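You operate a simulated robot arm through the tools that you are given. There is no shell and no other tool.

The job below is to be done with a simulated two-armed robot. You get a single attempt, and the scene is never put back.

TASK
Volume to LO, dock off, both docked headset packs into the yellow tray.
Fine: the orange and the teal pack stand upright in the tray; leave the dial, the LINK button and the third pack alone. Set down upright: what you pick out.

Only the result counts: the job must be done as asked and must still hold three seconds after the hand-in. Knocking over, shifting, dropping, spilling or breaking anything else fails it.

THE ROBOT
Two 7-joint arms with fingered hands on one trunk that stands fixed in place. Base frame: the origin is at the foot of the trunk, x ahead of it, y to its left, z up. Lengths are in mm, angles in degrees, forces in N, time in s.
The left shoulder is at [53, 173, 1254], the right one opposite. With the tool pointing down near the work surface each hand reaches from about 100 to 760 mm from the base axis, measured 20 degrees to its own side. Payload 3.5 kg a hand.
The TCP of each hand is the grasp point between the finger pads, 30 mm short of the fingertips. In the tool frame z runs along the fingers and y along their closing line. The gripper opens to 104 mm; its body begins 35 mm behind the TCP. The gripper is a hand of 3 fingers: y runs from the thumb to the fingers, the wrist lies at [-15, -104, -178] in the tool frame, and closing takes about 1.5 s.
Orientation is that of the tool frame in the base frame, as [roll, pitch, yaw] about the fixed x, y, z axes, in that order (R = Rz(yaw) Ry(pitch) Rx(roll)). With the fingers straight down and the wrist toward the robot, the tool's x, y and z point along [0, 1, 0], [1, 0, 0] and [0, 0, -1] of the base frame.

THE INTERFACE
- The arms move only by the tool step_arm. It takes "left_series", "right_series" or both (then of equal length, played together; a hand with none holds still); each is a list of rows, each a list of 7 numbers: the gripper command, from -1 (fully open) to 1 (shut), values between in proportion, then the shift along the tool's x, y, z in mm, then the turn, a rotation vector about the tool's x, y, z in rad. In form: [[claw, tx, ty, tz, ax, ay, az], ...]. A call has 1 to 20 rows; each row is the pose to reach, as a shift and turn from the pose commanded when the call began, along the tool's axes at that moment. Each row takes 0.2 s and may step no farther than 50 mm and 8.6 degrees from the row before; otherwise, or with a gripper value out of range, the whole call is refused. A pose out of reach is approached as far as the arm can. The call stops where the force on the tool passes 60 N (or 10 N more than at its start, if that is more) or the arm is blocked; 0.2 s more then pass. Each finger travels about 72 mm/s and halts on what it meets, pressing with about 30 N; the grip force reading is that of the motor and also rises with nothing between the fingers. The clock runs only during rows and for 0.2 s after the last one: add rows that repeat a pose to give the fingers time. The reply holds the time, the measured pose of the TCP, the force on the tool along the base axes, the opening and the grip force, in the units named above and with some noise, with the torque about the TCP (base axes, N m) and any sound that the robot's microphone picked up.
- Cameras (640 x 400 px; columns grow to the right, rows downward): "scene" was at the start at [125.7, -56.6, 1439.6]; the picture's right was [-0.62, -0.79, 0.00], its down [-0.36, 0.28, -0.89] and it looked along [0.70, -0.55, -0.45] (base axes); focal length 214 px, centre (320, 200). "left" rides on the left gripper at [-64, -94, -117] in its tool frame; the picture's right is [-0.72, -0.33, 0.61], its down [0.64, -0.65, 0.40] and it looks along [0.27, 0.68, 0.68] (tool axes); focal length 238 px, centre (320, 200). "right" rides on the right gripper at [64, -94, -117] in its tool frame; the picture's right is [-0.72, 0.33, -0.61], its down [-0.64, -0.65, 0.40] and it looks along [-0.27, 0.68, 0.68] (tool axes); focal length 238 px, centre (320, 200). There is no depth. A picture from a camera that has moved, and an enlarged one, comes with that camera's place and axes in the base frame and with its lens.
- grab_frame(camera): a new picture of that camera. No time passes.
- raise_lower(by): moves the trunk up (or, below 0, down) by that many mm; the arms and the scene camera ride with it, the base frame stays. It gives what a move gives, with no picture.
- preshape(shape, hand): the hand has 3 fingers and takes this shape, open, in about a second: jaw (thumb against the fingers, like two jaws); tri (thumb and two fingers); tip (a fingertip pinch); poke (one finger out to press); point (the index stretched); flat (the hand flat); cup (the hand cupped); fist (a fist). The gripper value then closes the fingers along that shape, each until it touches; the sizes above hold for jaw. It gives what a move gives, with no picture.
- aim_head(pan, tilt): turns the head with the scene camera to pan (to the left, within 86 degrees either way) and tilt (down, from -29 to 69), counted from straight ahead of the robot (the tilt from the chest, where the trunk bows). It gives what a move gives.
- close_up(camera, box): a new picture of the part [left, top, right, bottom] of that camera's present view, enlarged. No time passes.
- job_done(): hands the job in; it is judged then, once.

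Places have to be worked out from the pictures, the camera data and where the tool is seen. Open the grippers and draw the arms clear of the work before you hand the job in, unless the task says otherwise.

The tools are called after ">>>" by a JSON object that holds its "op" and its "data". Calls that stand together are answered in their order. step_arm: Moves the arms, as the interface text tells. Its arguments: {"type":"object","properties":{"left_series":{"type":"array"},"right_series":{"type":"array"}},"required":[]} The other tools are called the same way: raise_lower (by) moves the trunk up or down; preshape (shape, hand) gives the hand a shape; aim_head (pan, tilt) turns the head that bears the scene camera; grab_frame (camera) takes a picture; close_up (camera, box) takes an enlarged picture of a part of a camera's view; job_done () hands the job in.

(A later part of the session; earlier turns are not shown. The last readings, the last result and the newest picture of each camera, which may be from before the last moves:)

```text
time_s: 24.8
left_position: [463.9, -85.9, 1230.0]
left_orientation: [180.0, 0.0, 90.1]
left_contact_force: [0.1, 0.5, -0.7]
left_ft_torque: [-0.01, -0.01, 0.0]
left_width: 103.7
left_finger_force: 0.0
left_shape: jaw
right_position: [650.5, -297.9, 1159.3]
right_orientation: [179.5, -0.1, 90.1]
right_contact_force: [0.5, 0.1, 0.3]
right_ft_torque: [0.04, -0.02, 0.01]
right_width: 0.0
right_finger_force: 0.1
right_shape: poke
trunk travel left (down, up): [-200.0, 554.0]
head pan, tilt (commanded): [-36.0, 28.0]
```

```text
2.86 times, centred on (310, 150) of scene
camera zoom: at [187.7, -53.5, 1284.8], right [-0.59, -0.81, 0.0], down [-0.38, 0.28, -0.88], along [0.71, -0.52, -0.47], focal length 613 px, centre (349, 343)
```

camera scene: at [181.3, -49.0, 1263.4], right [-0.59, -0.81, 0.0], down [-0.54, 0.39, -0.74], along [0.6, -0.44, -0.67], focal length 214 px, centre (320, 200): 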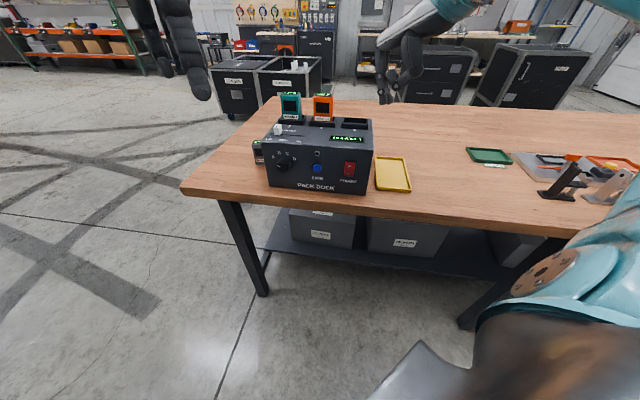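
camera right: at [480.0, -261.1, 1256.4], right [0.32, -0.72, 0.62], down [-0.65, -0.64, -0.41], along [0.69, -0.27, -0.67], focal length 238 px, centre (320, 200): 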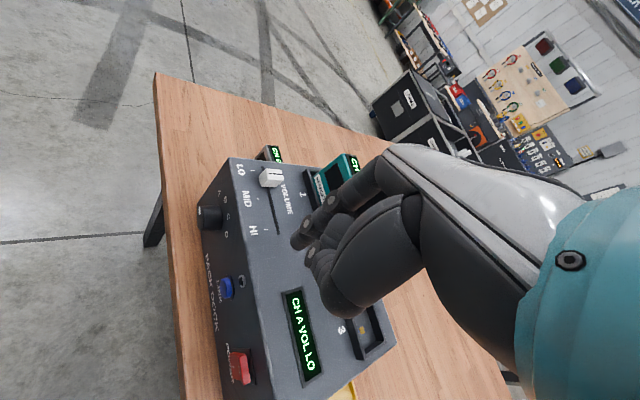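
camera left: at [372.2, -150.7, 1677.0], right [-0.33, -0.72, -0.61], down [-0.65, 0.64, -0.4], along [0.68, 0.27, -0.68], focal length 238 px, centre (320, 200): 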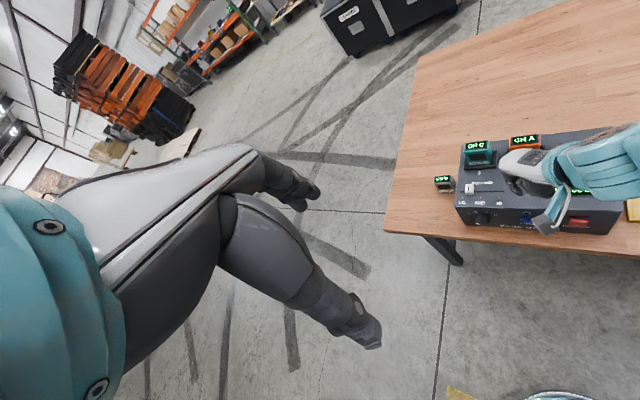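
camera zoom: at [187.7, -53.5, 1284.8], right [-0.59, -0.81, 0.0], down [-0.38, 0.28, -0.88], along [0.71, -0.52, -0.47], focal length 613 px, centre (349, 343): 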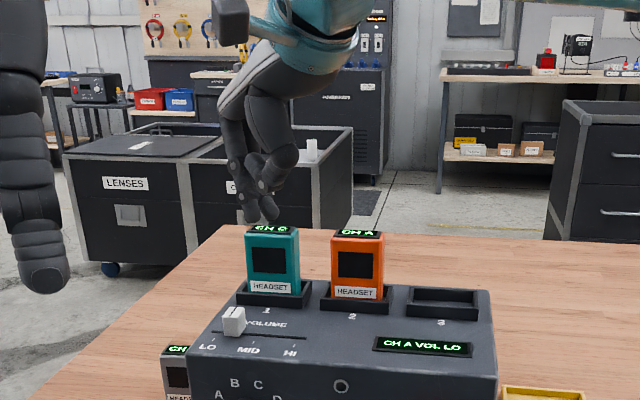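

Reached (650,-298,1159). I descend to z≈1056 behind the knob and then push along the track in small steps.

>>> {"op": "step_arm", "data": {"right_series": [[-1, -2, 0, 35, 0, 0, 0], [-1, -2, 0, 70, 0, 0, 0], [-1, -2, 0, 95, 0, 0, 0], [-1, -2, 0, 104, 0, 0, 0], [-1, -2, 0, 104, 0, 0, 0]]}}

>>> {"op": "close_up", "data": {"camera": "scene", "box": [250, 170, 330, 220]}}

```text
time_s: 26.0
left_position: [464.6, -85.2, 1230.2]
left_orientation: [179.9, 0.0, 90.1]
left_contact_force: [0.1, 0.1, -0.8]
left_ft_torque: [-0.03, -0.02, -0.02]
left_width: 103.5
left_finger_force: 0.1
left_shape: jaw
right_position: [652.8, -301.5, 1055.3]
right_orientation: [179.6, 0.0, 90.0]
right_contact_force: [0.2, -0.3, 0.6]
right_ft_torque: [-0.03, 0.03, 0.02]
right_width: 0.3
right_finger_force: 0.1
right_shape: poke
trunk travel left (down, up): [-200.0, 554.0]
head pan, tilt (commanded): [-36.0, 28.0]
```

```text
8.00 times, centred on (290, 195) of scene
camera zoom: at [188.1, -53.5, 1284.7], right [-0.59, -0.81, 0.0], down [-0.38, 0.28, -0.88], along [0.71, -0.52, -0.47], focal length 1716 px, centre (560, 240)
```

zoom: 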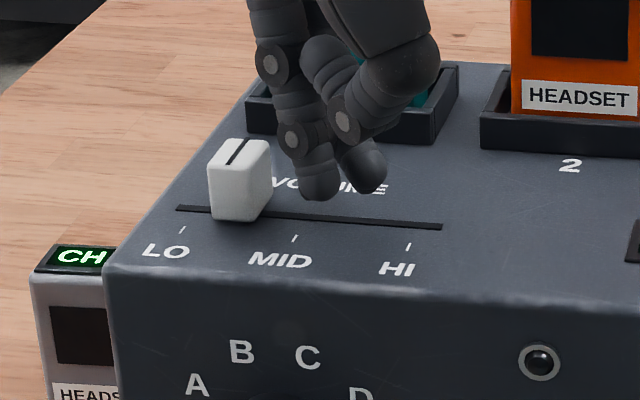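

The finger stands about 15 mm behind the knob on the track. I push 30 mm along the track in small steps.

>>> {"op": "step_arm", "data": {"right_series": [[-1, 3.5, 5, 0, 0, 0, 0], [-1, 7, 9, 0, 0, 0, 0], [-1, 10.5, 12.5, 0, 0, 0, 0], [-1, 13.5, 15.5, 0, 0, 0, 0], [-1, 16.5, 18.5, 0, 0, 0, 0], [-1, 19, 21, 0, 0, 0, 0], [-1, 21, 23, 0, 0, 0, 0], [-1, 21, 23, 0, 0, 0, 0]]}}

>>> {"op": "close_up", "data": {"camera": "scene", "box": [250, 170, 330, 220]}}

```text
time_s: 27.8
left_position: [464.8, -85.2, 1230.2]
left_orientation: [-179.9, 0.0, 90.1]
left_contact_force: [-0.2, -0.6, 0.3]
left_ft_torque: [0.01, 0.01, -0.01]
left_width: 103.5
left_finger_force: 0.0
left_shape: jaw
right_position: [675.8, -280.8, 1053.9]
right_orientation: [179.6, 0.0, 90.1]
right_contact_force: [-0.1, -1.0, 0.5]
right_ft_torque: [0.01, 0.0, 0.0]
right_width: 0.0
right_finger_force: 0.1
right_shape: poke
trunk travel left (down, up): [-200.0, 554.0]
head pan, tilt (commanded): [-36.0, 28.0]
```

```text
8.00 times, centred on (290, 195) of scene
camera zoom: at [188.1, -53.5, 1284.6], right [-0.59, -0.81, 0.0], down [-0.38, 0.28, -0.88], along [0.71, -0.52, -0.47], focal length 1716 px, centre (560, 240)
```

zoom: 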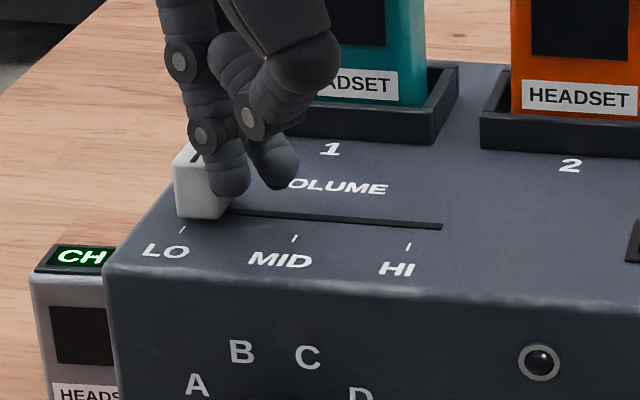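

The knob is now within about 4 mm of the LO mark. I push 4 mm more, then back off and lift.

>>> {"op": "step_arm", "data": {"right_series": [[-1, 1.5, 1.5, 0, 0, 0, 0], [-1, 3, 3, 0, 0, 0, 0], [-1, 3, 3, 0, 0, 0, 0]]}}

>>> {"op": "step_arm", "data": {"right_series": [[-1, -8, -8, 0, 0, 0, 0], [-1, -14, -14, -10, 0, 0, 0], [-1, -20, -25, -55, 0, 0, 0], [-1, -20, -50, -95, 0, 0, 0]]}}

>>> {"op": "close_up", "data": {"camera": "scene", "box": [250, 170, 410, 270]}}

```text
time_s: 28.6
left_position: [465.6, -85.3, 1230.0]
left_orientation: [180.0, 0.0, 90.1]
left_contact_force: [0.8, -0.1, 0.1]
left_ft_torque: [0.0, -0.01, 0.01]
left_width: 103.8
left_finger_force: 0.1
left_shape: jaw
right_position: [678.2, -276.0, 1054.7]
right_orientation: [179.6, 0.1, 90.1]
right_contact_force: [-0.6, 0.1, -0.3]
right_ft_torque: [-0.01, 0.0, 0.01]
right_width: 0.0
right_finger_force: 0.0
right_shape: poke
trunk travel left (down, up): [-200.0, 554.0]
head pan, tilt (commanded): [-36.0, 28.0]
```

```text
time_s: 29.6
left_position: [464.8, -85.2, 1230.8]
left_orientation: [180.0, 0.0, 90.1]
left_contact_force: [0.6, -0.7, 0.7]
left_ft_torque: [0.03, -0.01, 0.01]
left_width: 103.5
left_finger_force: 0.0
left_shape: jaw
right_position: [627.3, -297.2, 1147.7]
right_orientation: [179.5, 0.0, 90.0]
right_contact_force: [-1.1, -0.6, 0.1]
right_ft_torque: [0.0, -0.02, 0.03]
right_width: 0.1
right_finger_force: 0.1
right_shape: poke
trunk travel left (down, up): [-200.0, 554.0]
head pan, tilt (commanded): [-36.0, 28.0]
```

```text
4.00 times, centred on (330, 220) of scene
camera zoom: at [187.3, -53.4, 1284.8], right [-0.59, -0.81, 0.0], down [-0.38, 0.28, -0.88], along [0.71, -0.52, -0.47], focal length 858 px, centre (280, 120)
```

zoom: 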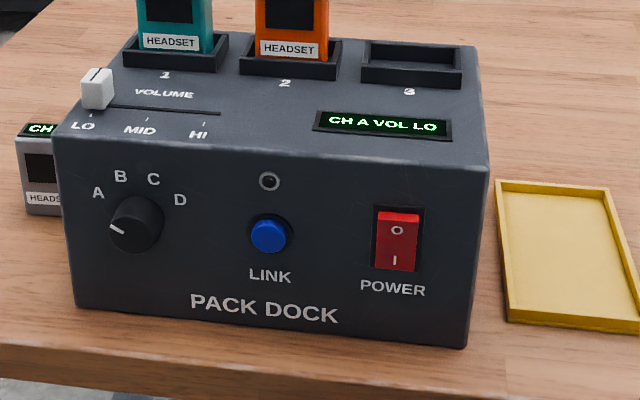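

The knob is at LO and the display reads CH A VOL LO. The left arm naturally points square at the dock front, so I will press the O half of the switch, at about (513,-384,965), with the left hand. First I bring the right hand away to the right and shape the left hand to poke.

>>> {"op": "step_arm", "data": {"right_series": [[-1, -20, -25, -10, 0, 0, 0], [-1, -50, -55, -20, 0, 0, 0], [-1, -82, -90, -28, 0, 0, 0], [-1, -115, -125, -36, 0, 0, 0], [-1, -150, -160, -44, 0, 0, 0], [-1, -185, -195, -52, 0, 0, 0], [-1, -210, -225, -52, 0, 0, 0], [-1, -223, -247, -52, 0, 0, 0]]}}

>>> {"op": "preshape", "data": {"hand": "left", "shape": "poke"}}

>>> {"op": "grab_frame", "data": {"camera": "scene"}}

>>> {"op": "grab_frame", "data": {"camera": "left"}}

```text
refused: row 5 steps farther than a row can; nothing moved
```

```text
time_s: 30.5
left_position: [465.9, -84.8, 1229.3]
left_orientation: [-179.9, -0.1, 90.1]
left_contact_force: [0.1, 1.2, -0.8]
left_ft_torque: [0.05, 0.02, -0.02]
left_width: 0.0
left_finger_force: 0.1
left_shape: poke
right_position: [628.3, -296.7, 1147.3]
right_orientation: [179.6, -0.1, 90.1]
right_contact_force: [0.0, -0.1, -0.2]
right_ft_torque: [0.02, -0.01, 0.05]
right_width: 0.3
right_finger_force: 0.1
right_shape: poke
trunk travel left (down, up): [-200.0, 554.0]
head pan, tilt (commanded): [-36.0, 28.0]
```

```text
taken
camera scene: at [188.1, -53.5, 1284.6], right [-0.59, -0.81, 0.0], down [-0.38, 0.28, -0.88], along [0.71, -0.52, -0.47], focal length 214 px, centre (320, 200)
```

scene: 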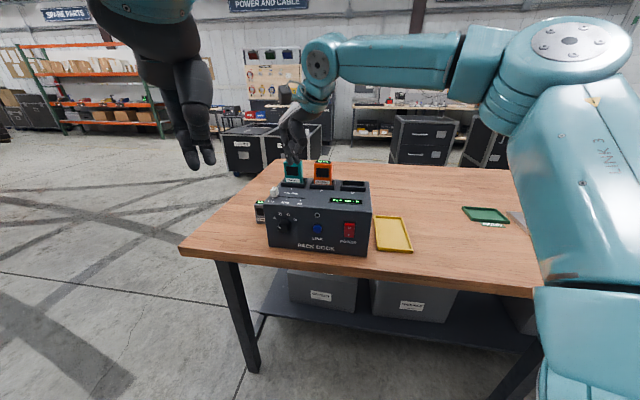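

```text
taken
camera left: at [372.4, -150.7, 1346.9], right [-0.33, -0.72, -0.61], down [-0.65, 0.64, -0.4], along [0.68, 0.27, -0.68], focal length 238 px, centre (320, 200)
```

left: 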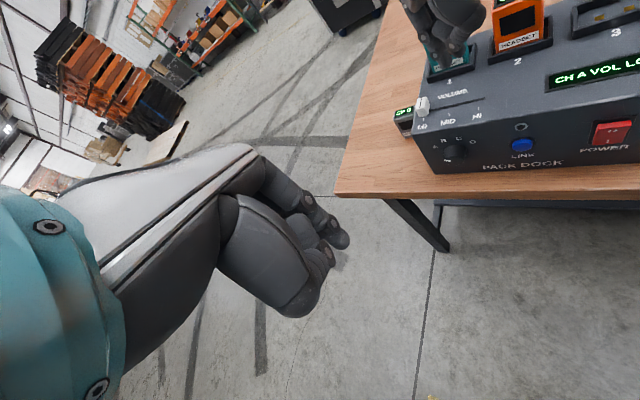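

The step was refused for a row slightly too long. I repeat it with shorter rows, turning the left hand to the pressing direction (square to the dock front, 45° down) at the same time, still at its height.

>>> {"op": "step_arm", "data": {"right_series": [[-1, -20, -25, -10, 0, 0, 0], [-1, -48, -53, -20, 0, 0, 0], [-1, -78, -84, -28, 0, 0, 0], [-1, -108, -115, -36, 0, 0, 0], [-1, -138, -146, -44, 0, 0, 0], [-1, -168, -177, -52, 0, 0, 0], [-1, -195, -208, -52, 0, 0, 0], [-1, -223, -240, -52, 0, 0, 0], [-1, -223, -247, -52, 0, 0, 0]], "left_series": [[-1, 0, 0, 0, -0.093, -0.0385, 0.093], [-1, 0, 0, 0, -0.186, -0.077, 0.186], [-1, 0, 0, 0, -0.279, -0.1155, 0.279], [-1, 0, 0, 0, -0.372, -0.154, 0.372], [-1, 0, 0, 0, -0.465, -0.1925, 0.465], [-1, 0, 0, 0, -0.558, -0.231, 0.558], [-1, 0, 0, 0, -0.651, -0.2695, 0.651], [-1, 0, 0, 0, -0.744, -0.308, 0.744], [-1, 0, 0, 0, -0.744, -0.308, 0.744]]}}

>>> {"op": "grab_frame", "data": {"camera": "scene"}}

>>> {"op": "grab_frame", "data": {"camera": "left"}}

```text
time_s: 32.5
left_position: [464.5, -83.7, 1230.5]
left_orientation: [134.9, -0.1, 45.0]
left_contact_force: [0.6, 0.1, 0.8]
left_ft_torque: [-0.04, 0.0, 0.02]
left_width: 0.0
left_finger_force: 0.1
left_shape: poke
right_position: [378.2, -519.6, 1199.0]
right_orientation: [179.7, 0.0, 90.1]
right_contact_force: [0.5, 0.0, 0.5]
right_ft_torque: [0.03, -0.02, 0.04]
right_width: 0.0
right_finger_force: 0.0
right_shape: poke
trunk travel left (down, up): [-200.0, 554.0]
head pan, tilt (commanded): [-36.0, 28.0]
```

```text
taken
camera scene: at [187.9, -53.5, 1284.7], right [-0.59, -0.81, 0.0], down [-0.38, 0.28, -0.88], along [0.71, -0.52, -0.47], focal length 214 px, centre (320, 200)
```

scene: 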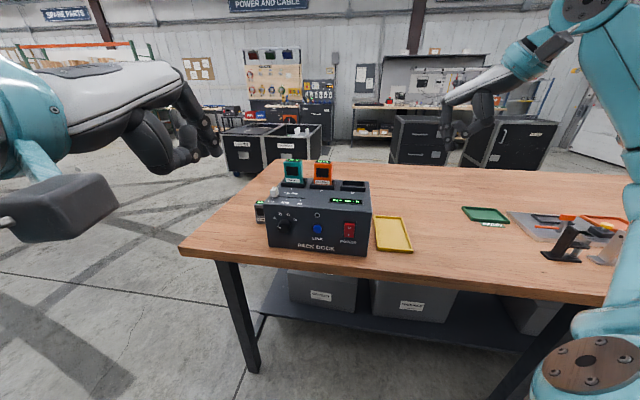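

```text
taken
camera left: at [315.6, -26.6, 1246.2], right [-0.36, -0.65, -0.66], down [0.33, 0.58, -0.75], along [0.87, -0.49, 0.01], focal length 238 px, centre (320, 200)
```

left: 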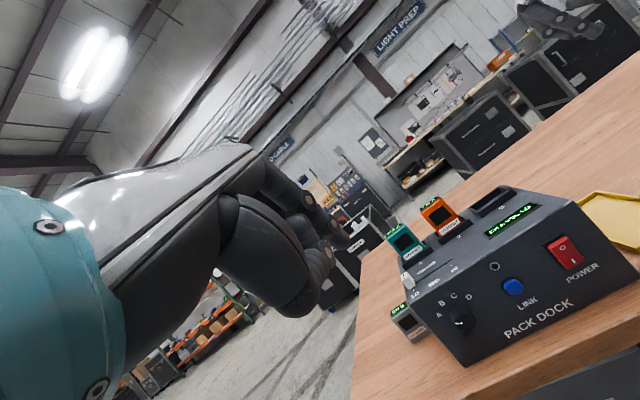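

The left hand now points square at the dock front, 45° down. I move it to about 100 mm in front of the switch, then down to a 40 mm standoff.

>>> {"op": "step_arm", "data": {"left_series": [[-1, -29.5, -2.6, 32.9, 0, 0, 0], [-1, -59, -5.2, 65.8, 0, 0, 0], [-1, -88.6, -7.8, 98.7, 0, 0, 0], [-1, -118.2, -10.4, 131.6, 0, 0, 0], [-1, -147.8, -13, 164.4, 0, 0, 0], [-1, -177.3, -15.5, 197.3, 0, 0, 0], [-1, -177.5, -25, 233, 0, 0, 0], [-1, -177.8, -34, 269, 0, 0, 0], [-1, -178, -43.2, 304, 0, 0, 0], [-1, -178, -43.2, 304, 0, 0, 0]]}}

>>> {"op": "grab_frame", "data": {"camera": "scene"}}

>>> {"op": "grab_frame", "data": {"camera": "left"}}

>>> {"op": "grab_frame", "data": {"camera": "right"}}

```text
time_s: 34.7
left_position: [471.8, -336.4, 983.8]
left_orientation: [135.0, 0.1, 45.0]
left_contact_force: [-0.5, 0.1, 0.0]
left_ft_torque: [-0.01, 0.04, 0.02]
left_width: 0.0
left_finger_force: 0.0
left_shape: poke
left hand out of reach, approached as far as the arm can: row 9, 10
right_position: [379.1, -519.2, 1200.4]
right_orientation: [179.6, 0.0, 90.0]
right_contact_force: [-0.2, -0.5, -0.2]
right_ft_torque: [0.0, 0.01, -0.02]
right_width: 0.0
right_finger_force: 0.1
right_shape: poke
trunk travel left (down, up): [-200.0, 554.0]
head pan, tilt (commanded): [-36.0, 28.0]
```

```text
taken
camera scene: at [188.0, -53.5, 1284.7], right [-0.59, -0.81, 0.0], down [-0.38, 0.28, -0.88], along [0.71, -0.52, -0.47], focal length 214 px, centre (320, 200)
```

scene: 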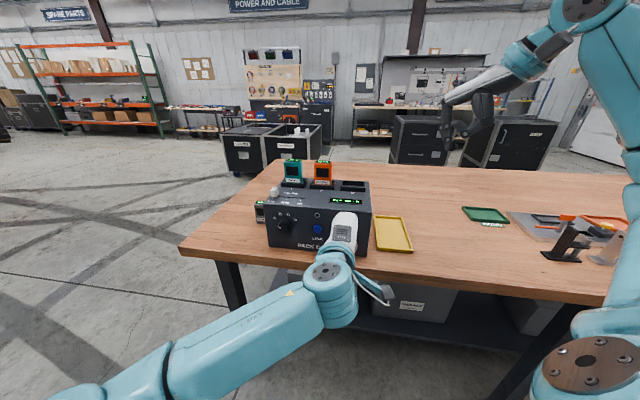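

```text
taken
camera left: at [321.7, -278.1, 1000.4], right [-0.36, -0.65, -0.66], down [0.33, 0.58, -0.75], along [0.87, -0.49, 0.0], focal length 238 px, centre (320, 200)
```

left: 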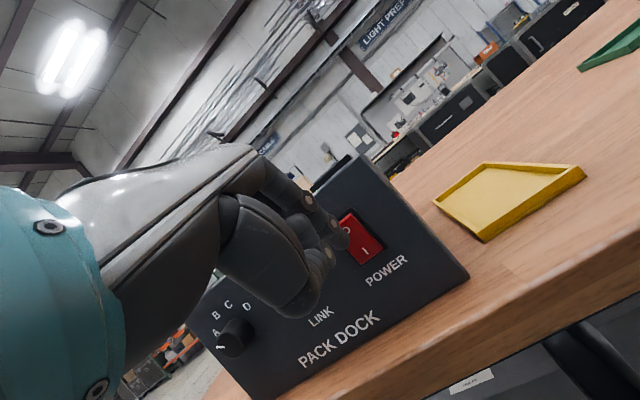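

```text
taken
camera right: at [284.4, -455.5, 1316.2], right [0.32, -0.72, 0.62], down [-0.65, -0.64, -0.41], along [0.69, -0.27, -0.67], focal length 238 px, centre (320, 200)
```

right: 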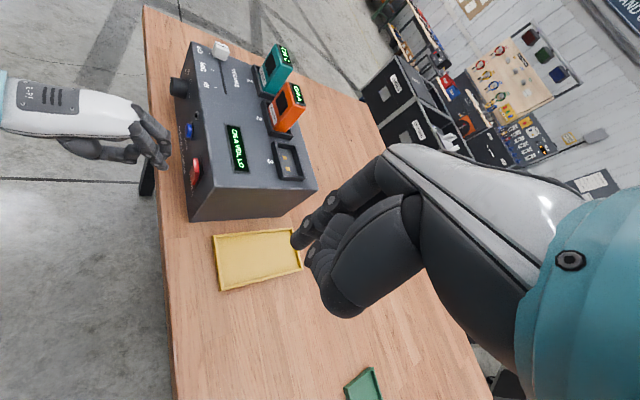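

The left hand is in front of the switch, near its limit. I enlarge the right camera's side view to judge the fingers against the rocker.

>>> {"op": "close_up", "data": {"camera": "right", "box": [90, 70, 270, 220]}}

>>> {"op": "close_up", "data": {"camera": "left", "box": [220, 140, 420, 320]}}

>>> {"op": "close_up", "data": {"camera": "scene", "box": [290, 190, 400, 320]}}

```text
2.67 times, centred on (180, 145) of right
camera zoom: at [284.4, -455.5, 1316.2], right [0.32, -0.72, 0.62], down [-0.65, -0.64, -0.41], along [0.69, -0.27, -0.67], focal length 636 px, centre (693, 347)
```

zoom: 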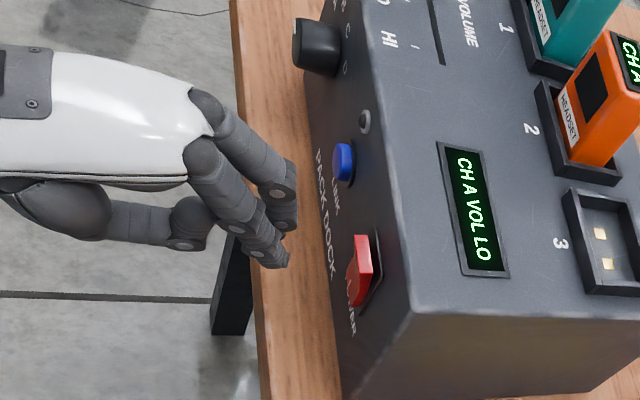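

```text
2.22 times, centred on (320, 230) of left
camera zoom: at [321.7, -278.1, 1000.4], right [-0.36, -0.65, -0.66], down [0.33, 0.58, -0.75], along [0.87, -0.49, 0.0], focal length 530 px, centre (320, 133)
```

zoom: 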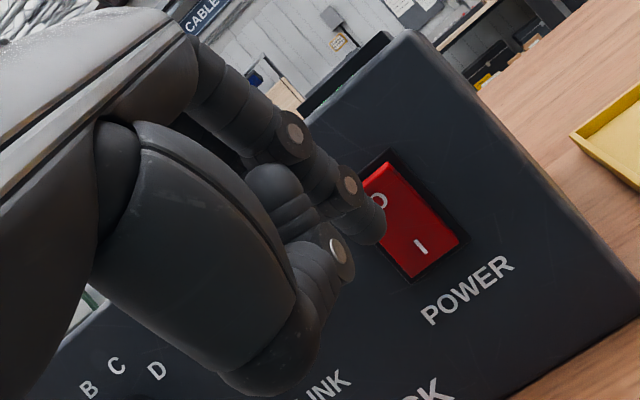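

```text
3.08 times, centred on (345, 255) of scene
camera zoom: at [188.0, -53.5, 1284.7], right [-0.59, -0.81, 0.0], down [-0.38, 0.28, -0.88], along [0.71, -0.52, -0.47], focal length 660 px, centre (243, 31)
```

zoom: 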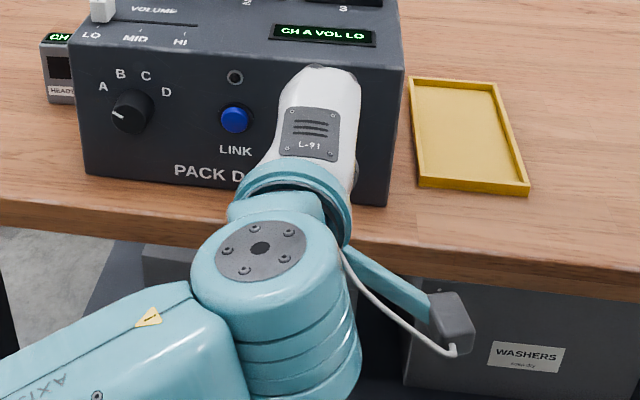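

The tips are about 30 mm short of the rocker's O half, level with it. I push 25 mm towards the dock and see whether the arm follows.

>>> {"op": "step_arm", "data": {"left_series": [[-1, 0, 3.5, 3.5, 0, 0, 0], [-1, 0, 7, 7, 0, 0, 0], [-1, 0, 10.5, 10.5, 0, 0, 0], [-1, 0, 14, 14, 0, 0, 0], [-1, 0, 17.5, 17.5, 0, 0, 0], [-1, 0, 17.5, 17.5, 0, 0, 0]]}}

>>> {"op": "close_up", "data": {"camera": "right", "box": [90, 70, 270, 220]}}

```text
time_s: 36.1
left_position: [481.7, -336.4, 983.5]
left_orientation: [135.0, 0.0, 45.1]
left_contact_force: [0.2, -0.8, 0.2]
left_ft_torque: [-0.02, -0.03, 0.0]
left_width: 0.0
left_finger_force: 0.1
left_shape: poke
left hand out of reach, approached as far as the arm can: row 1, 2, 3, 4, 5, 6
right_position: [378.7, -519.7, 1201.2]
right_orientation: [179.5, 0.0, 90.2]
right_contact_force: [-0.3, 0.0, 0.4]
right_ft_torque: [-0.02, 0.0, 0.01]
right_width: 0.0
right_finger_force: 0.1
right_shape: poke
trunk travel left (down, up): [-200.0, 554.0]
head pan, tilt (commanded): [-36.0, 28.0]
```

```text
2.67 times, centred on (180, 145) of right
camera zoom: at [284.5, -455.5, 1316.1], right [0.32, -0.72, 0.62], down [-0.65, -0.64, -0.41], along [0.69, -0.27, -0.67], focal length 636 px, centre (693, 347)
```

zoom: 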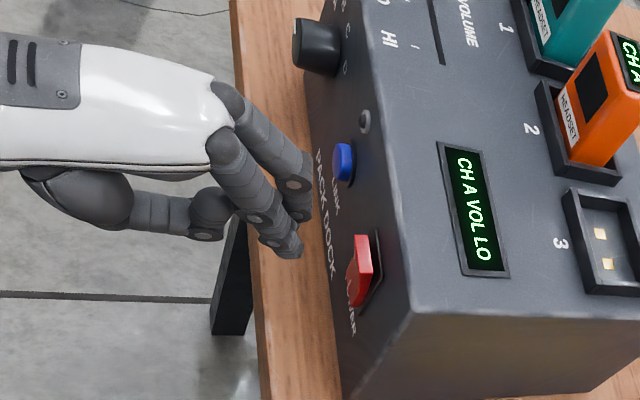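

The left arm cannot go further towards −y with this yaw. I turn the hand 25° more towards −y about the vertical, so the wrist stays nearer the left shoulder, keeping the tip about 30 mm in front of the switch.

>>> {"op": "step_arm", "data": {"left_series": [[-1, 0, -3, -3, 0, -0.077, 0.077], [-1, 0, -3, -3, 0, -0.154, 0.154], [-1, -1, 0, 0, 0, -0.231, 0.231], [-1, -2, 4.9, 3.1, 0, -0.308, 0.308], [-1, -2, 4.9, 3.1, 0, -0.308, 0.308]]}}

>>> {"op": "close_up", "data": {"camera": "right", "box": [90, 70, 270, 220]}}

>>> {"op": "close_up", "data": {"camera": "left", "box": [220, 140, 420, 320]}}

```text
time_s: 37.3
left_position: [484.9, -342.6, 985.0]
left_orientation: [135.0, -0.1, 20.1]
left_contact_force: [-0.1, -0.2, -1.1]
left_ft_torque: [0.0, 0.01, 0.0]
left_width: 0.0
left_finger_force: 0.0
left_shape: poke
right_position: [380.3, -518.9, 1199.3]
right_orientation: [179.6, 0.0, 90.1]
right_contact_force: [-0.9, -0.2, 0.0]
right_ft_torque: [-0.01, -0.03, -0.01]
right_width: 0.0
right_finger_force: 0.0
right_shape: poke
trunk travel left (down, up): [-200.0, 554.0]
head pan, tilt (commanded): [-36.0, 28.0]
```

```text
2.67 times, centred on (180, 145) of right
camera zoom: at [284.6, -455.5, 1316.1], right [0.32, -0.72, 0.62], down [-0.65, -0.64, -0.41], along [0.69, -0.27, -0.67], focal length 636 px, centre (693, 347)
```

zoom: 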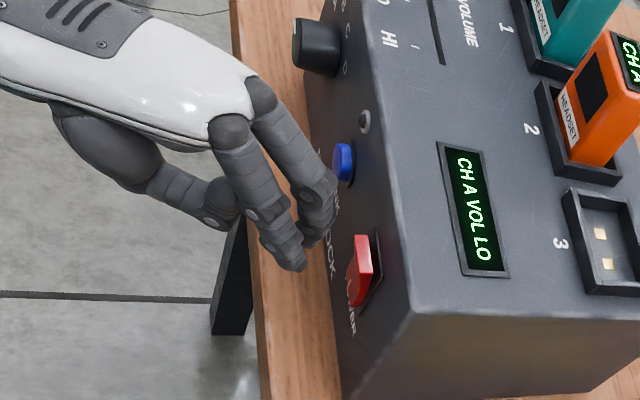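

```text
2.22 times, centred on (320, 230) of left
camera zoom: at [374.7, -225.9, 1001.0], right [-0.61, -0.44, -0.66], down [0.54, 0.38, -0.75], along [0.58, -0.81, 0.0], focal length 530 px, centre (320, 133)
```

zoom: 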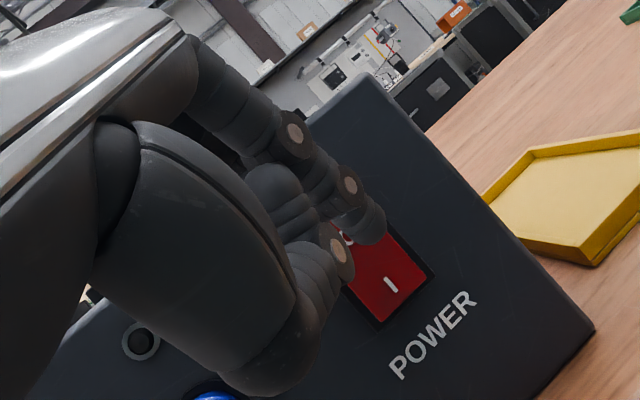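

The tips now point at the O half from about 29 mm out with reach to spare. I press towards the dock in 4 mm steps up to 24 mm.

>>> {"op": "step_arm", "data": {"left_series": [[-1, -1.9, 3.8, 3.8, 0, 0, 0], [-1, -0.2, 6.3, 6.3, 0, 0, 0], [-1, 1.5, 8.9, 8.9, 0, 0, 0], [-1, 3.2, 11.4, 11.4, 0, 0, 0], [-1, 4.9, 14.0, 14.0, 0, 0, 0], [-1, 6.6, 16.6, 16.6, 0, 0, 0]]}}

>>> {"op": "close_up", "data": {"camera": "right", "box": [90, 70, 270, 220]}}

>>> {"op": "close_up", "data": {"camera": "left", "box": [220, 140, 420, 320]}}

```text
time_s: 38.7
left_position: [497.0, -360.8, 985.2]
left_orientation: [134.9, 0.0, 19.9]
left_contact_force: [-7.4, 7.2, 0.4]
left_ft_torque: [0.12, 0.09, 0.03]
left_width: 0.0
left_finger_force: 0.1
left_shape: poke
right_position: [378.9, -519.0, 1201.7]
right_orientation: [179.5, 0.1, 90.1]
right_contact_force: [-0.3, -0.2, 0.5]
right_ft_torque: [0.01, -0.02, 0.0]
right_width: 0.0
right_finger_force: 0.0
right_shape: poke
trunk travel left (down, up): [-200.0, 554.0]
head pan, tilt (commanded): [-36.0, 28.0]
```

```text
2.67 times, centred on (180, 145) of right
camera zoom: at [283.5, -454.7, 1316.7], right [0.32, -0.72, 0.62], down [-0.65, -0.64, -0.41], along [0.69, -0.27, -0.67], focal length 636 px, centre (693, 347)
```

zoom: 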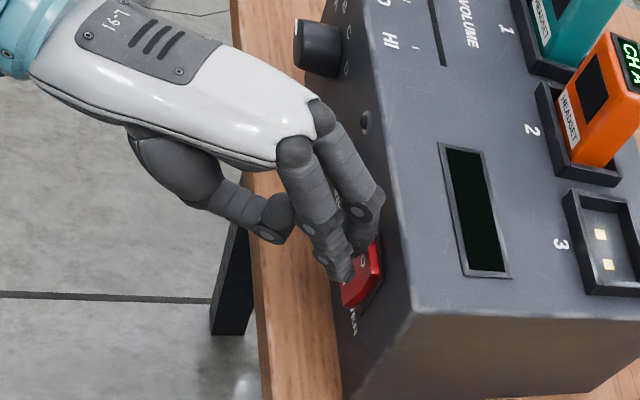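

```text
2.22 times, centred on (320, 230) of left
camera zoom: at [387.3, -245.1, 1001.2], right [-0.61, -0.44, -0.66], down [0.54, 0.38, -0.75], along [0.58, -0.81, 0.01], focal length 530 px, centre (320, 133)
```

zoom: 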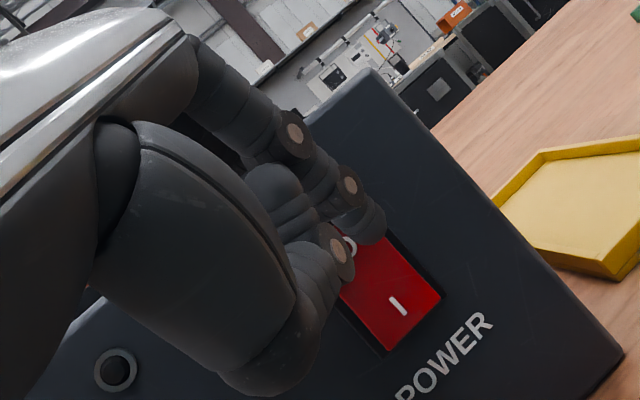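

The display went dark under about 10 N, so the dock is off. I back straight out 60 mm and check that the rocker stays.

>>> {"op": "step_arm", "data": {"left_series": [[-1, -4.2, -6.4, -6.4, 0, 0, 0], [-1, -12.7, -19.2, -19.2, 0, 0, 0], [-1, -25.4, -38.5, -38.5, 0, 0, 0], [-1, -25.4, -38.5, -38.5, 0, 0, 0]]}}

>>> {"op": "close_up", "data": {"camera": "right", "box": [90, 30, 320, 220]}}

>>> {"op": "close_up", "data": {"camera": "left", "box": [220, 140, 480, 340]}}

```text
time_s: 39.7
left_position: [457.1, -319.3, 984.5]
left_orientation: [135.0, -0.1, 20.2]
left_contact_force: [0.5, 0.0, -0.1]
left_ft_torque: [0.01, -0.03, 0.0]
left_width: 0.2
left_finger_force: 0.1
left_shape: poke
right_position: [379.3, -519.8, 1199.5]
right_orientation: [179.6, 0.0, 90.0]
right_contact_force: [-0.3, 0.2, -0.4]
right_ft_torque: [0.05, 0.01, 0.0]
right_width: 0.0
right_finger_force: 0.1
right_shape: poke
trunk travel left (down, up): [-200.0, 554.0]
head pan, tilt (commanded): [-36.0, 28.0]
```

```text
2.11 times, centred on (205, 125) of right
camera zoom: at [284.6, -455.6, 1316.1], right [0.32, -0.72, 0.62], down [-0.65, -0.64, -0.41], along [0.69, -0.27, -0.67], focal length 502 px, centre (562, 358)
```

zoom: 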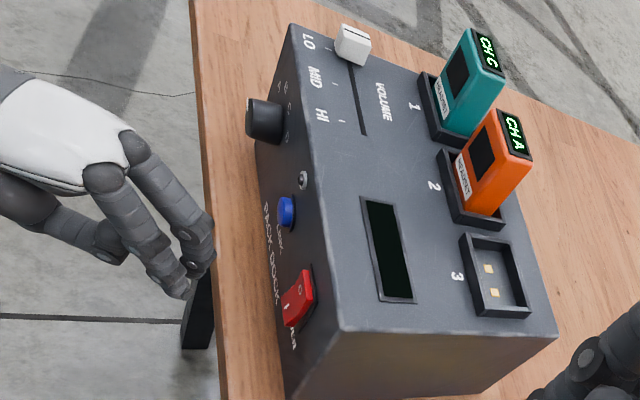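

```text
2.00 times, centred on (350, 240) of left
camera zoom: at [346.1, -202.7, 1000.5], right [-0.6, -0.44, -0.66], down [0.54, 0.39, -0.75], along [0.58, -0.81, 0.0], focal length 477 px, centre (260, 120)
```

zoom: 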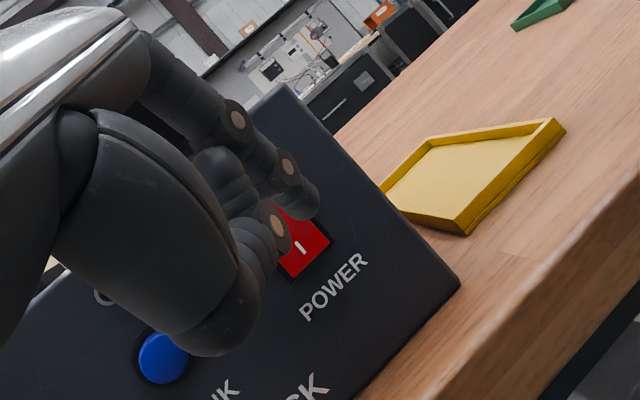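

The rocker now lies O-side in and the display is dark: the dock is off. I withdraw the left hand up and away to its earlier lookout pose, and open the right hand into the jaw shape.

>>> {"op": "step_arm", "data": {"left_series": [[-1, -5, 14, -31, 0, 0, 0], [-1, -10, 28, -62, 0, 0, 0], [-1, -15.5, 41.4, -93, 0, 0, 0], [-1, -5.2, 40, -117.1, 0.068, 0.048, -0.115], [-1, 5.1, 38.5, -141.2, 0.137, 0.096, -0.231], [-1, 15.4, 37.1, -165.4, 0.205, 0.143, -0.346], [-1, 25.7, 35.7, -189.5, 0.273, 0.191, -0.462], [-1, 36, 34.2, -213.6, 0.342, 0.239, -0.577], [-1, 46.3, 32.8, -237.7, 0.41, 0.287, -0.693], [-1, 56.6, 31.4, -261.8, 0.478, 0.335, -0.808], [-1, 66.9, 30, -286, 0.546, 0.382, -0.924], [-1, 77.2, 28.5, -310, 0.615, 0.43, -1.039], [-1, 87.5, 27.1, -334.2, 0.683, 0.478, -1.155], [-1, 87.5, 27.1, -334.2, 0.683, 0.478, -1.155]]}}

>>> {"op": "preshape", "data": {"hand": "right", "shape": "jaw"}}

>>> {"op": "grab_frame", "data": {"camera": "left"}}

>>> {"op": "close_up", "data": {"camera": "scene", "box": [240, 140, 440, 265]}}

```text
time_s: 42.7
left_position: [464.1, -85.2, 1239.5]
left_orientation: [-179.9, 0.0, 90.1]
left_contact_force: [0.3, -0.1, -0.6]
left_ft_torque: [0.0, 0.03, 0.02]
left_width: 0.0
left_finger_force: 0.1
left_shape: poke
right_position: [380.0, -519.0, 1200.6]
right_orientation: [179.6, 0.0, 90.1]
right_contact_force: [0.2, -0.1, 0.0]
right_ft_torque: [0.04, 0.07, 0.0]
right_width: 0.0
right_finger_force: 0.0
right_shape: poke
trunk travel left (down, up): [-200.0, 554.0]
head pan, tilt (commanded): [-36.0, 28.0]
```

```text
time_s: 43.6
left_position: [464.1, -86.3, 1238.6]
left_orientation: [180.0, 0.0, 90.1]
left_contact_force: [-0.1, 0.0, -0.1]
left_ft_torque: [0.02, 0.0, 0.01]
left_width: 0.0
left_finger_force: 0.0
left_shape: poke
right_position: [380.1, -519.6, 1200.8]
right_orientation: [179.6, 0.0, 90.1]
right_contact_force: [-0.3, 0.2, -0.9]
right_ft_torque: [-0.01, -0.01, 0.01]
right_width: 104.1
right_finger_force: 0.1
right_shape: jaw
trunk travel left (down, up): [-200.0, 554.0]
head pan, tilt (commanded): [-36.0, 28.0]
```

```text
taken
camera left: at [370.9, -152.1, 1355.7], right [-0.32, -0.72, -0.61], down [-0.65, 0.64, -0.4], along [0.68, 0.27, -0.68], focal length 238 px, centre (320, 200)
```

left: 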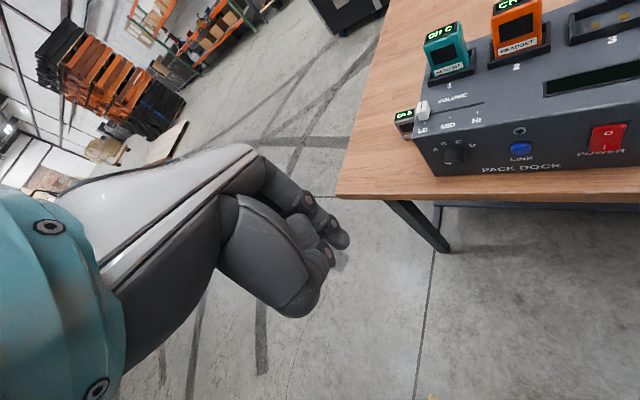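

```text
3.20 times, centred on (340, 202) of scene
camera zoom: at [188.0, -53.5, 1284.6], right [-0.59, -0.81, 0.0], down [-0.38, 0.28, -0.88], along [0.71, -0.52, -0.47], focal length 686 px, centre (256, 192)
```

zoom: 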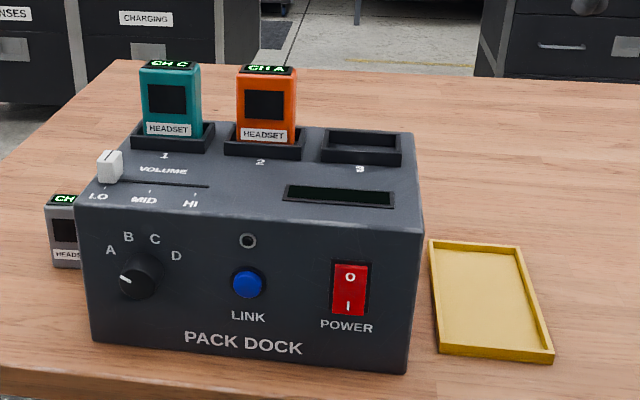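

Dock off and volume LO are both done. Next the orange pack: I turn the right hand 45° so it closes across the pack's thickness, part open (about 70 mm), and hover above it at z≈1172.

>>> {"op": "step_arm", "data": {"right_series": [[-0.35, 14, 41, 4, 0, 0, 0.112], [-0.35, 29, 82, 8, 0, 0, 0.224], [-0.35, 43, 124, 12, 0, 0, 0.336], [-0.35, 58, 165, 16, 0, 0, 0.448], [-0.35, 72, 206, 20, 0, 0, 0.56], [-0.35, 87, 248, 24, 0, 0, 0.672], [-0.35, 101, 289, 28, 0, 0, 0.785], [-0.35, 101, 289, 28, 0, 0, 0.785]]}}

>>> {"op": "grab_frame", "data": {"camera": "scene"}}

>>> {"op": "grab_frame", "data": {"camera": "right"}}

>>> {"op": "grab_frame", "data": {"camera": "left"}}

```text
time_s: 45.4
left_position: [461.8, -86.0, 1240.1]
left_orientation: [179.8, 0.1, 90.1]
left_contact_force: [-0.7, 0.9, 0.5]
left_ft_torque: [-0.02, -0.05, 0.03]
left_width: 0.2
left_finger_force: 0.1
left_shape: poke
right_position: [667.4, -418.7, 1177.0]
right_orientation: [179.5, -0.3, 44.9]
right_contact_force: [0.1, 0.1, 1.0]
right_ft_torque: [-0.05, 0.01, 0.01]
right_width: 70.4
right_finger_force: 0.1
right_shape: jaw
trunk travel left (down, up): [-200.0, 554.0]
head pan, tilt (commanded): [-36.0, 28.0]
```

```text
taken
camera scene: at [185.4, -52.1, 1285.4], right [-0.59, -0.81, 0.0], down [-0.38, 0.27, -0.88], along [0.72, -0.52, -0.47], focal length 214 px, centre (320, 200)
```

scene: 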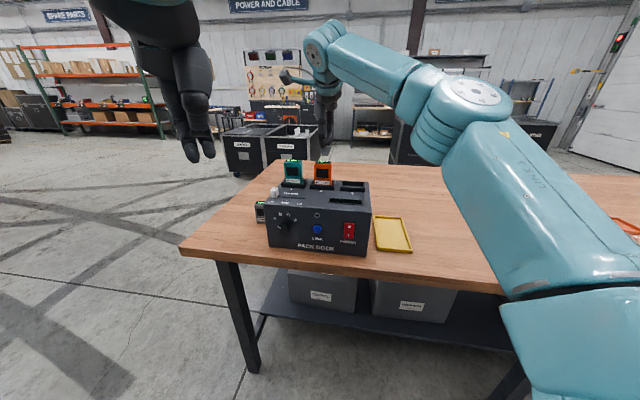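

```text
taken
camera right: at [644.7, -305.8, 1292.7], right [-0.28, -0.74, 0.61], down [-0.91, 0.01, -0.41], along [0.3, -0.67, -0.67], focal length 238 px, centre (320, 200)
```

right: 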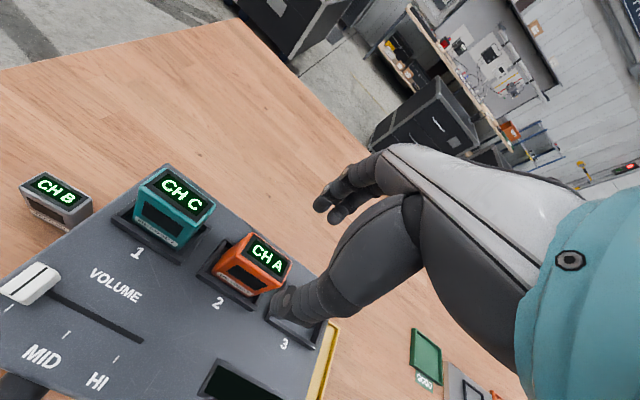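

```text
taken
camera left: at [367.9, -150.5, 1357.3], right [-0.32, -0.72, -0.61], down [-0.65, 0.64, -0.41], along [0.69, 0.27, -0.68], focal length 238 px, centre (320, 200)
```

left: 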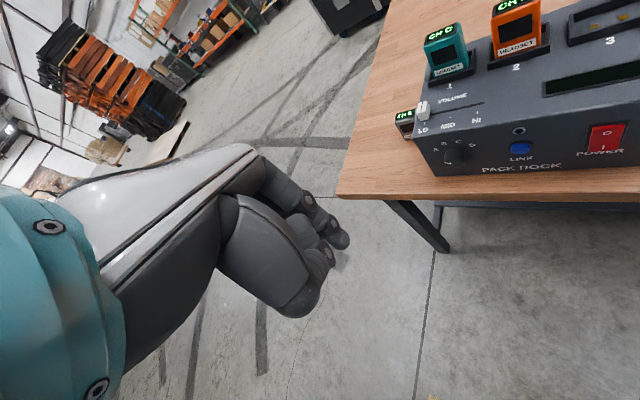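

The hand hovers above the orange pack without a reach warning. I enlarge the views to find the pack's top precisely relative to the fingers.

>>> {"op": "close_up", "data": {"camera": "right", "box": [90, 140, 350, 340]}}

>>> {"op": "close_up", "data": {"camera": "scene", "box": [260, 90, 400, 200]}}

>>> {"op": "close_up", "data": {"camera": "left", "box": [400, 0, 640, 150]}}

```text
2.00 times, centred on (220, 240) of right
camera zoom: at [644.7, -305.8, 1292.7], right [-0.28, -0.74, 0.61], down [-0.91, 0.01, -0.41], along [0.3, -0.67, -0.67], focal length 477 px, centre (520, 120)
```

zoom: 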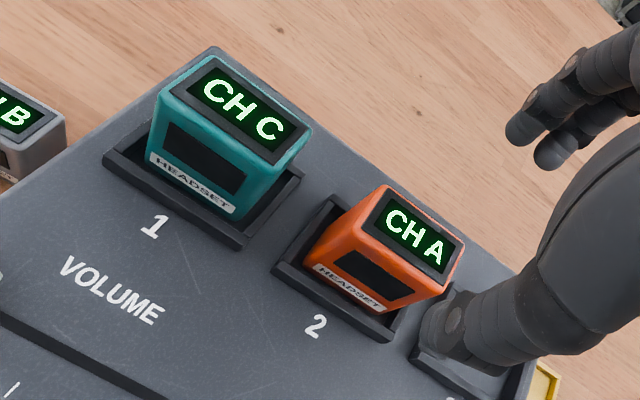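

```text
3.64 times, centred on (330, 145) of scene
camera zoom: at [185.4, -52.1, 1285.4], right [-0.59, -0.81, 0.0], down [-0.38, 0.27, -0.88], along [0.72, -0.52, -0.47], focal length 780 px, centre (284, 400)
```

zoom: 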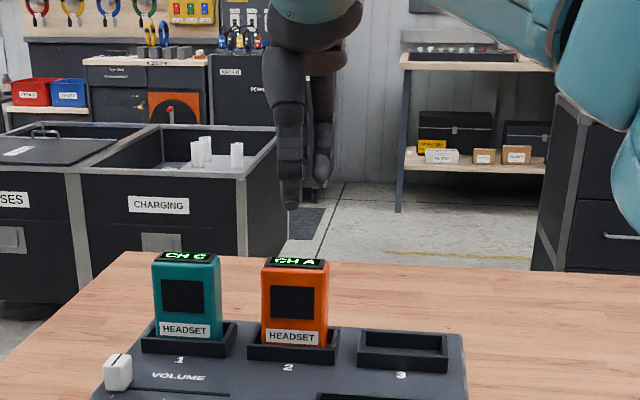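

```text
2.67 times, centred on (520, 75) of left
camera zoom: at [367.9, -150.5, 1357.3], right [-0.32, -0.72, -0.61], down [-0.65, 0.64, -0.41], along [0.69, 0.27, -0.68], focal length 636 px, centre (-213, 533)
```

zoom: 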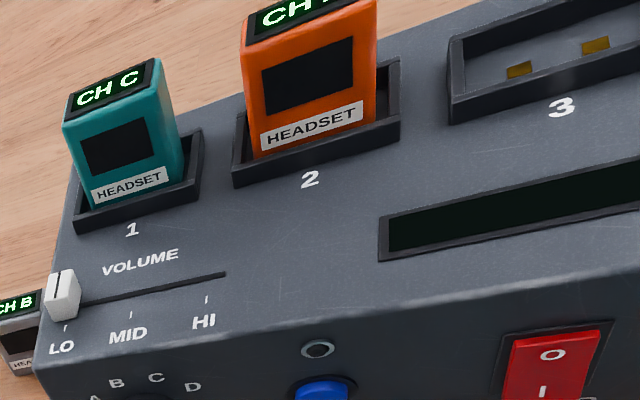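

The pack's top centre comes out near (672,-417.5), so I shift about 4 mm along tool x and 2.5 mm along tool y, and descend to z≈1110 with the fingers straddling the pack, then check.

>>> {"op": "step_arm", "data": {"right_series": [[-0.35, 4, 2.5, 20, 0, 0, 0], [-0.35, 4, 2.5, 45, 0, 0, 0], [-0.35, 4, 2.5, 67, 0, 0, 0], [-0.35, 4, 2.5, 67, 0, 0, 0]]}}

>>> {"op": "close_up", "data": {"camera": "right", "box": [180, 130, 400, 330]}}

>>> {"op": "close_up", "data": {"camera": "scene", "box": [270, 120, 390, 210]}}

>>> {"op": "close_up", "data": {"camera": "left", "box": [400, 0, 640, 150]}}

```text
time_s: 46.4
left_position: [463.6, -85.4, 1237.3]
left_orientation: [-180.0, -0.1, 90.0]
left_contact_force: [-0.1, 0.3, 0.0]
left_ft_torque: [-0.01, -0.01, 0.03]
left_width: 0.0
left_finger_force: 0.1
left_shape: poke
right_position: [675.1, -418.7, 1104.8]
right_orientation: [179.7, -0.3, 45.1]
right_contact_force: [1.1, -0.2, 0.2]
right_ft_torque: [0.0, -0.01, -0.02]
right_width: 70.3
right_finger_force: 0.0
right_shape: jaw
trunk travel left (down, up): [-200.0, 554.0]
head pan, tilt (commanded): [-36.0, 28.0]
```

```text
2.00 times, centred on (290, 230) of right
camera zoom: at [653.0, -306.0, 1222.7], right [-0.28, -0.74, 0.61], down [-0.91, 0.01, -0.41], along [0.3, -0.67, -0.68], focal length 477 px, centre (380, 140)
```

zoom: 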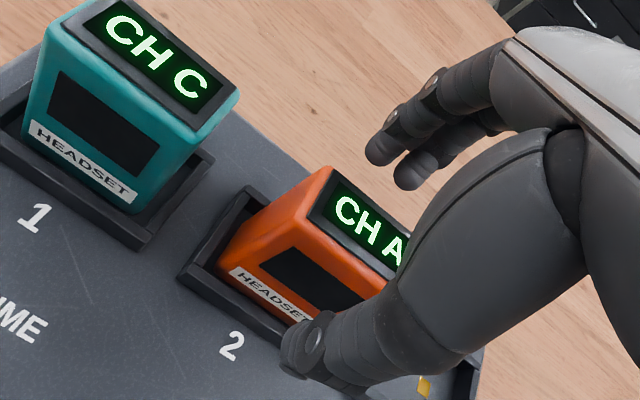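

```text
4.44 times, centred on (330, 165) of scene
camera zoom: at [188.1, -53.5, 1284.6], right [-0.59, -0.81, 0.0], down [-0.38, 0.28, -0.88], along [0.71, -0.52, -0.47], focal length 953 px, centre (276, 356)
```

zoom: 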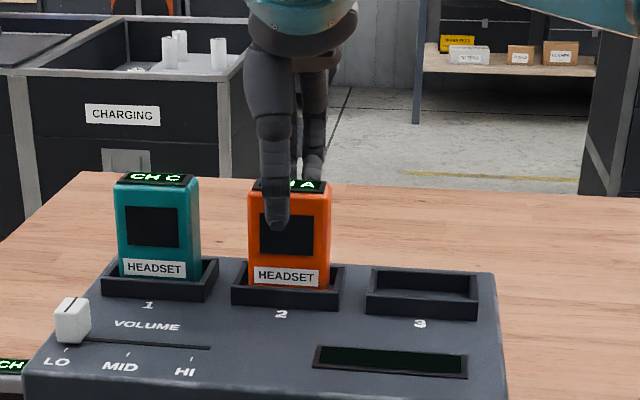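

```text
2.67 times, centred on (520, 75) of left
camera zoom: at [371.0, -152.1, 1355.7], right [-0.32, -0.72, -0.61], down [-0.65, 0.64, -0.4], along [0.68, 0.27, -0.68], focal length 636 px, centre (-213, 533)
```

zoom: 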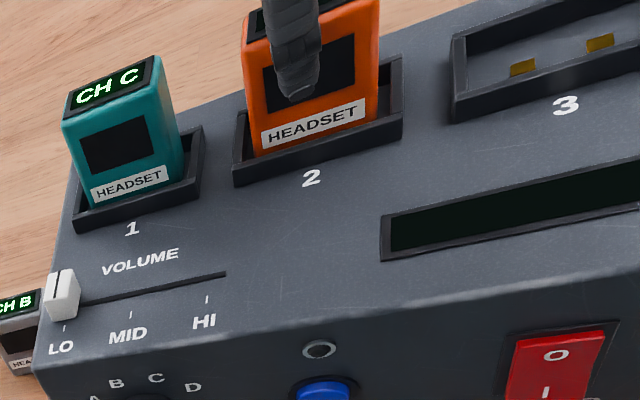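

The thumb is in front of and the fingers behind the orange pack, centred within about 2 mm. I lower to z≈1070 (tips just above the slot rim), then close.

>>> {"op": "step_arm", "data": {"right_series": [[-0.35, 0, 0, 15, 0, 0, 0], [-0.35, 0, 0, 28, 0, 0, 0], [-0.35, 0, 0, 34, 0, 0, 0], [-0.35, 0, 0, 34, 0, 0, 0]]}}

>>> {"op": "close_up", "data": {"camera": "right", "box": [180, 130, 400, 330]}}

>>> {"op": "close_up", "data": {"camera": "scene", "box": [270, 120, 390, 210]}}

```text
time_s: 47.4
left_position: [463.0, -86.8, 1239.3]
left_orientation: [-179.9, 0.1, 90.0]
left_contact_force: [0.5, -0.8, 0.1]
left_ft_torque: [-0.01, -0.01, -0.02]
left_width: 0.0
left_finger_force: 0.1
left_shape: poke
right_position: [674.9, -418.1, 1072.5]
right_orientation: [179.7, -0.3, 45.0]
right_contact_force: [0.6, 0.0, -0.5]
right_ft_torque: [0.0, -0.02, -0.03]
right_width: 70.6
right_finger_force: 0.1
right_shape: jaw
trunk travel left (down, up): [-200.0, 554.0]
head pan, tilt (commanded): [-36.0, 28.0]
```

```text
2.00 times, centred on (290, 230) of right
camera zoom: at [653.1, -305.7, 1189.4], right [-0.28, -0.74, 0.61], down [-0.91, 0.01, -0.41], along [0.3, -0.67, -0.68], focal length 477 px, centre (380, 140)
```

zoom: 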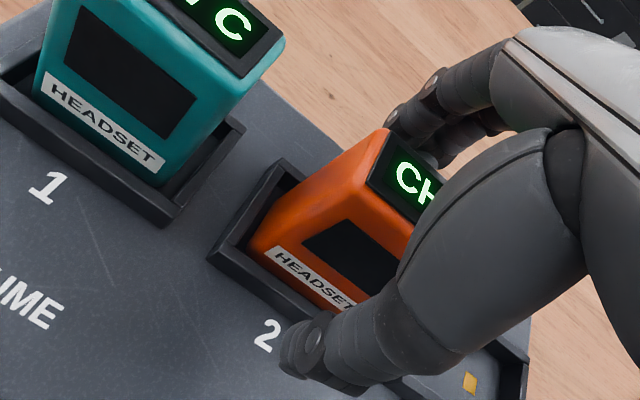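

```text
4.44 times, centred on (330, 165) of scene
camera zoom: at [188.0, -53.5, 1284.7], right [-0.59, -0.81, 0.0], down [-0.38, 0.28, -0.88], along [0.71, -0.52, -0.47], focal length 953 px, centre (276, 356)
```

zoom: 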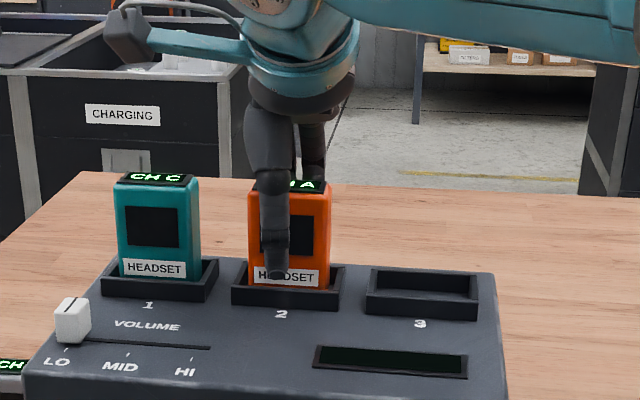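

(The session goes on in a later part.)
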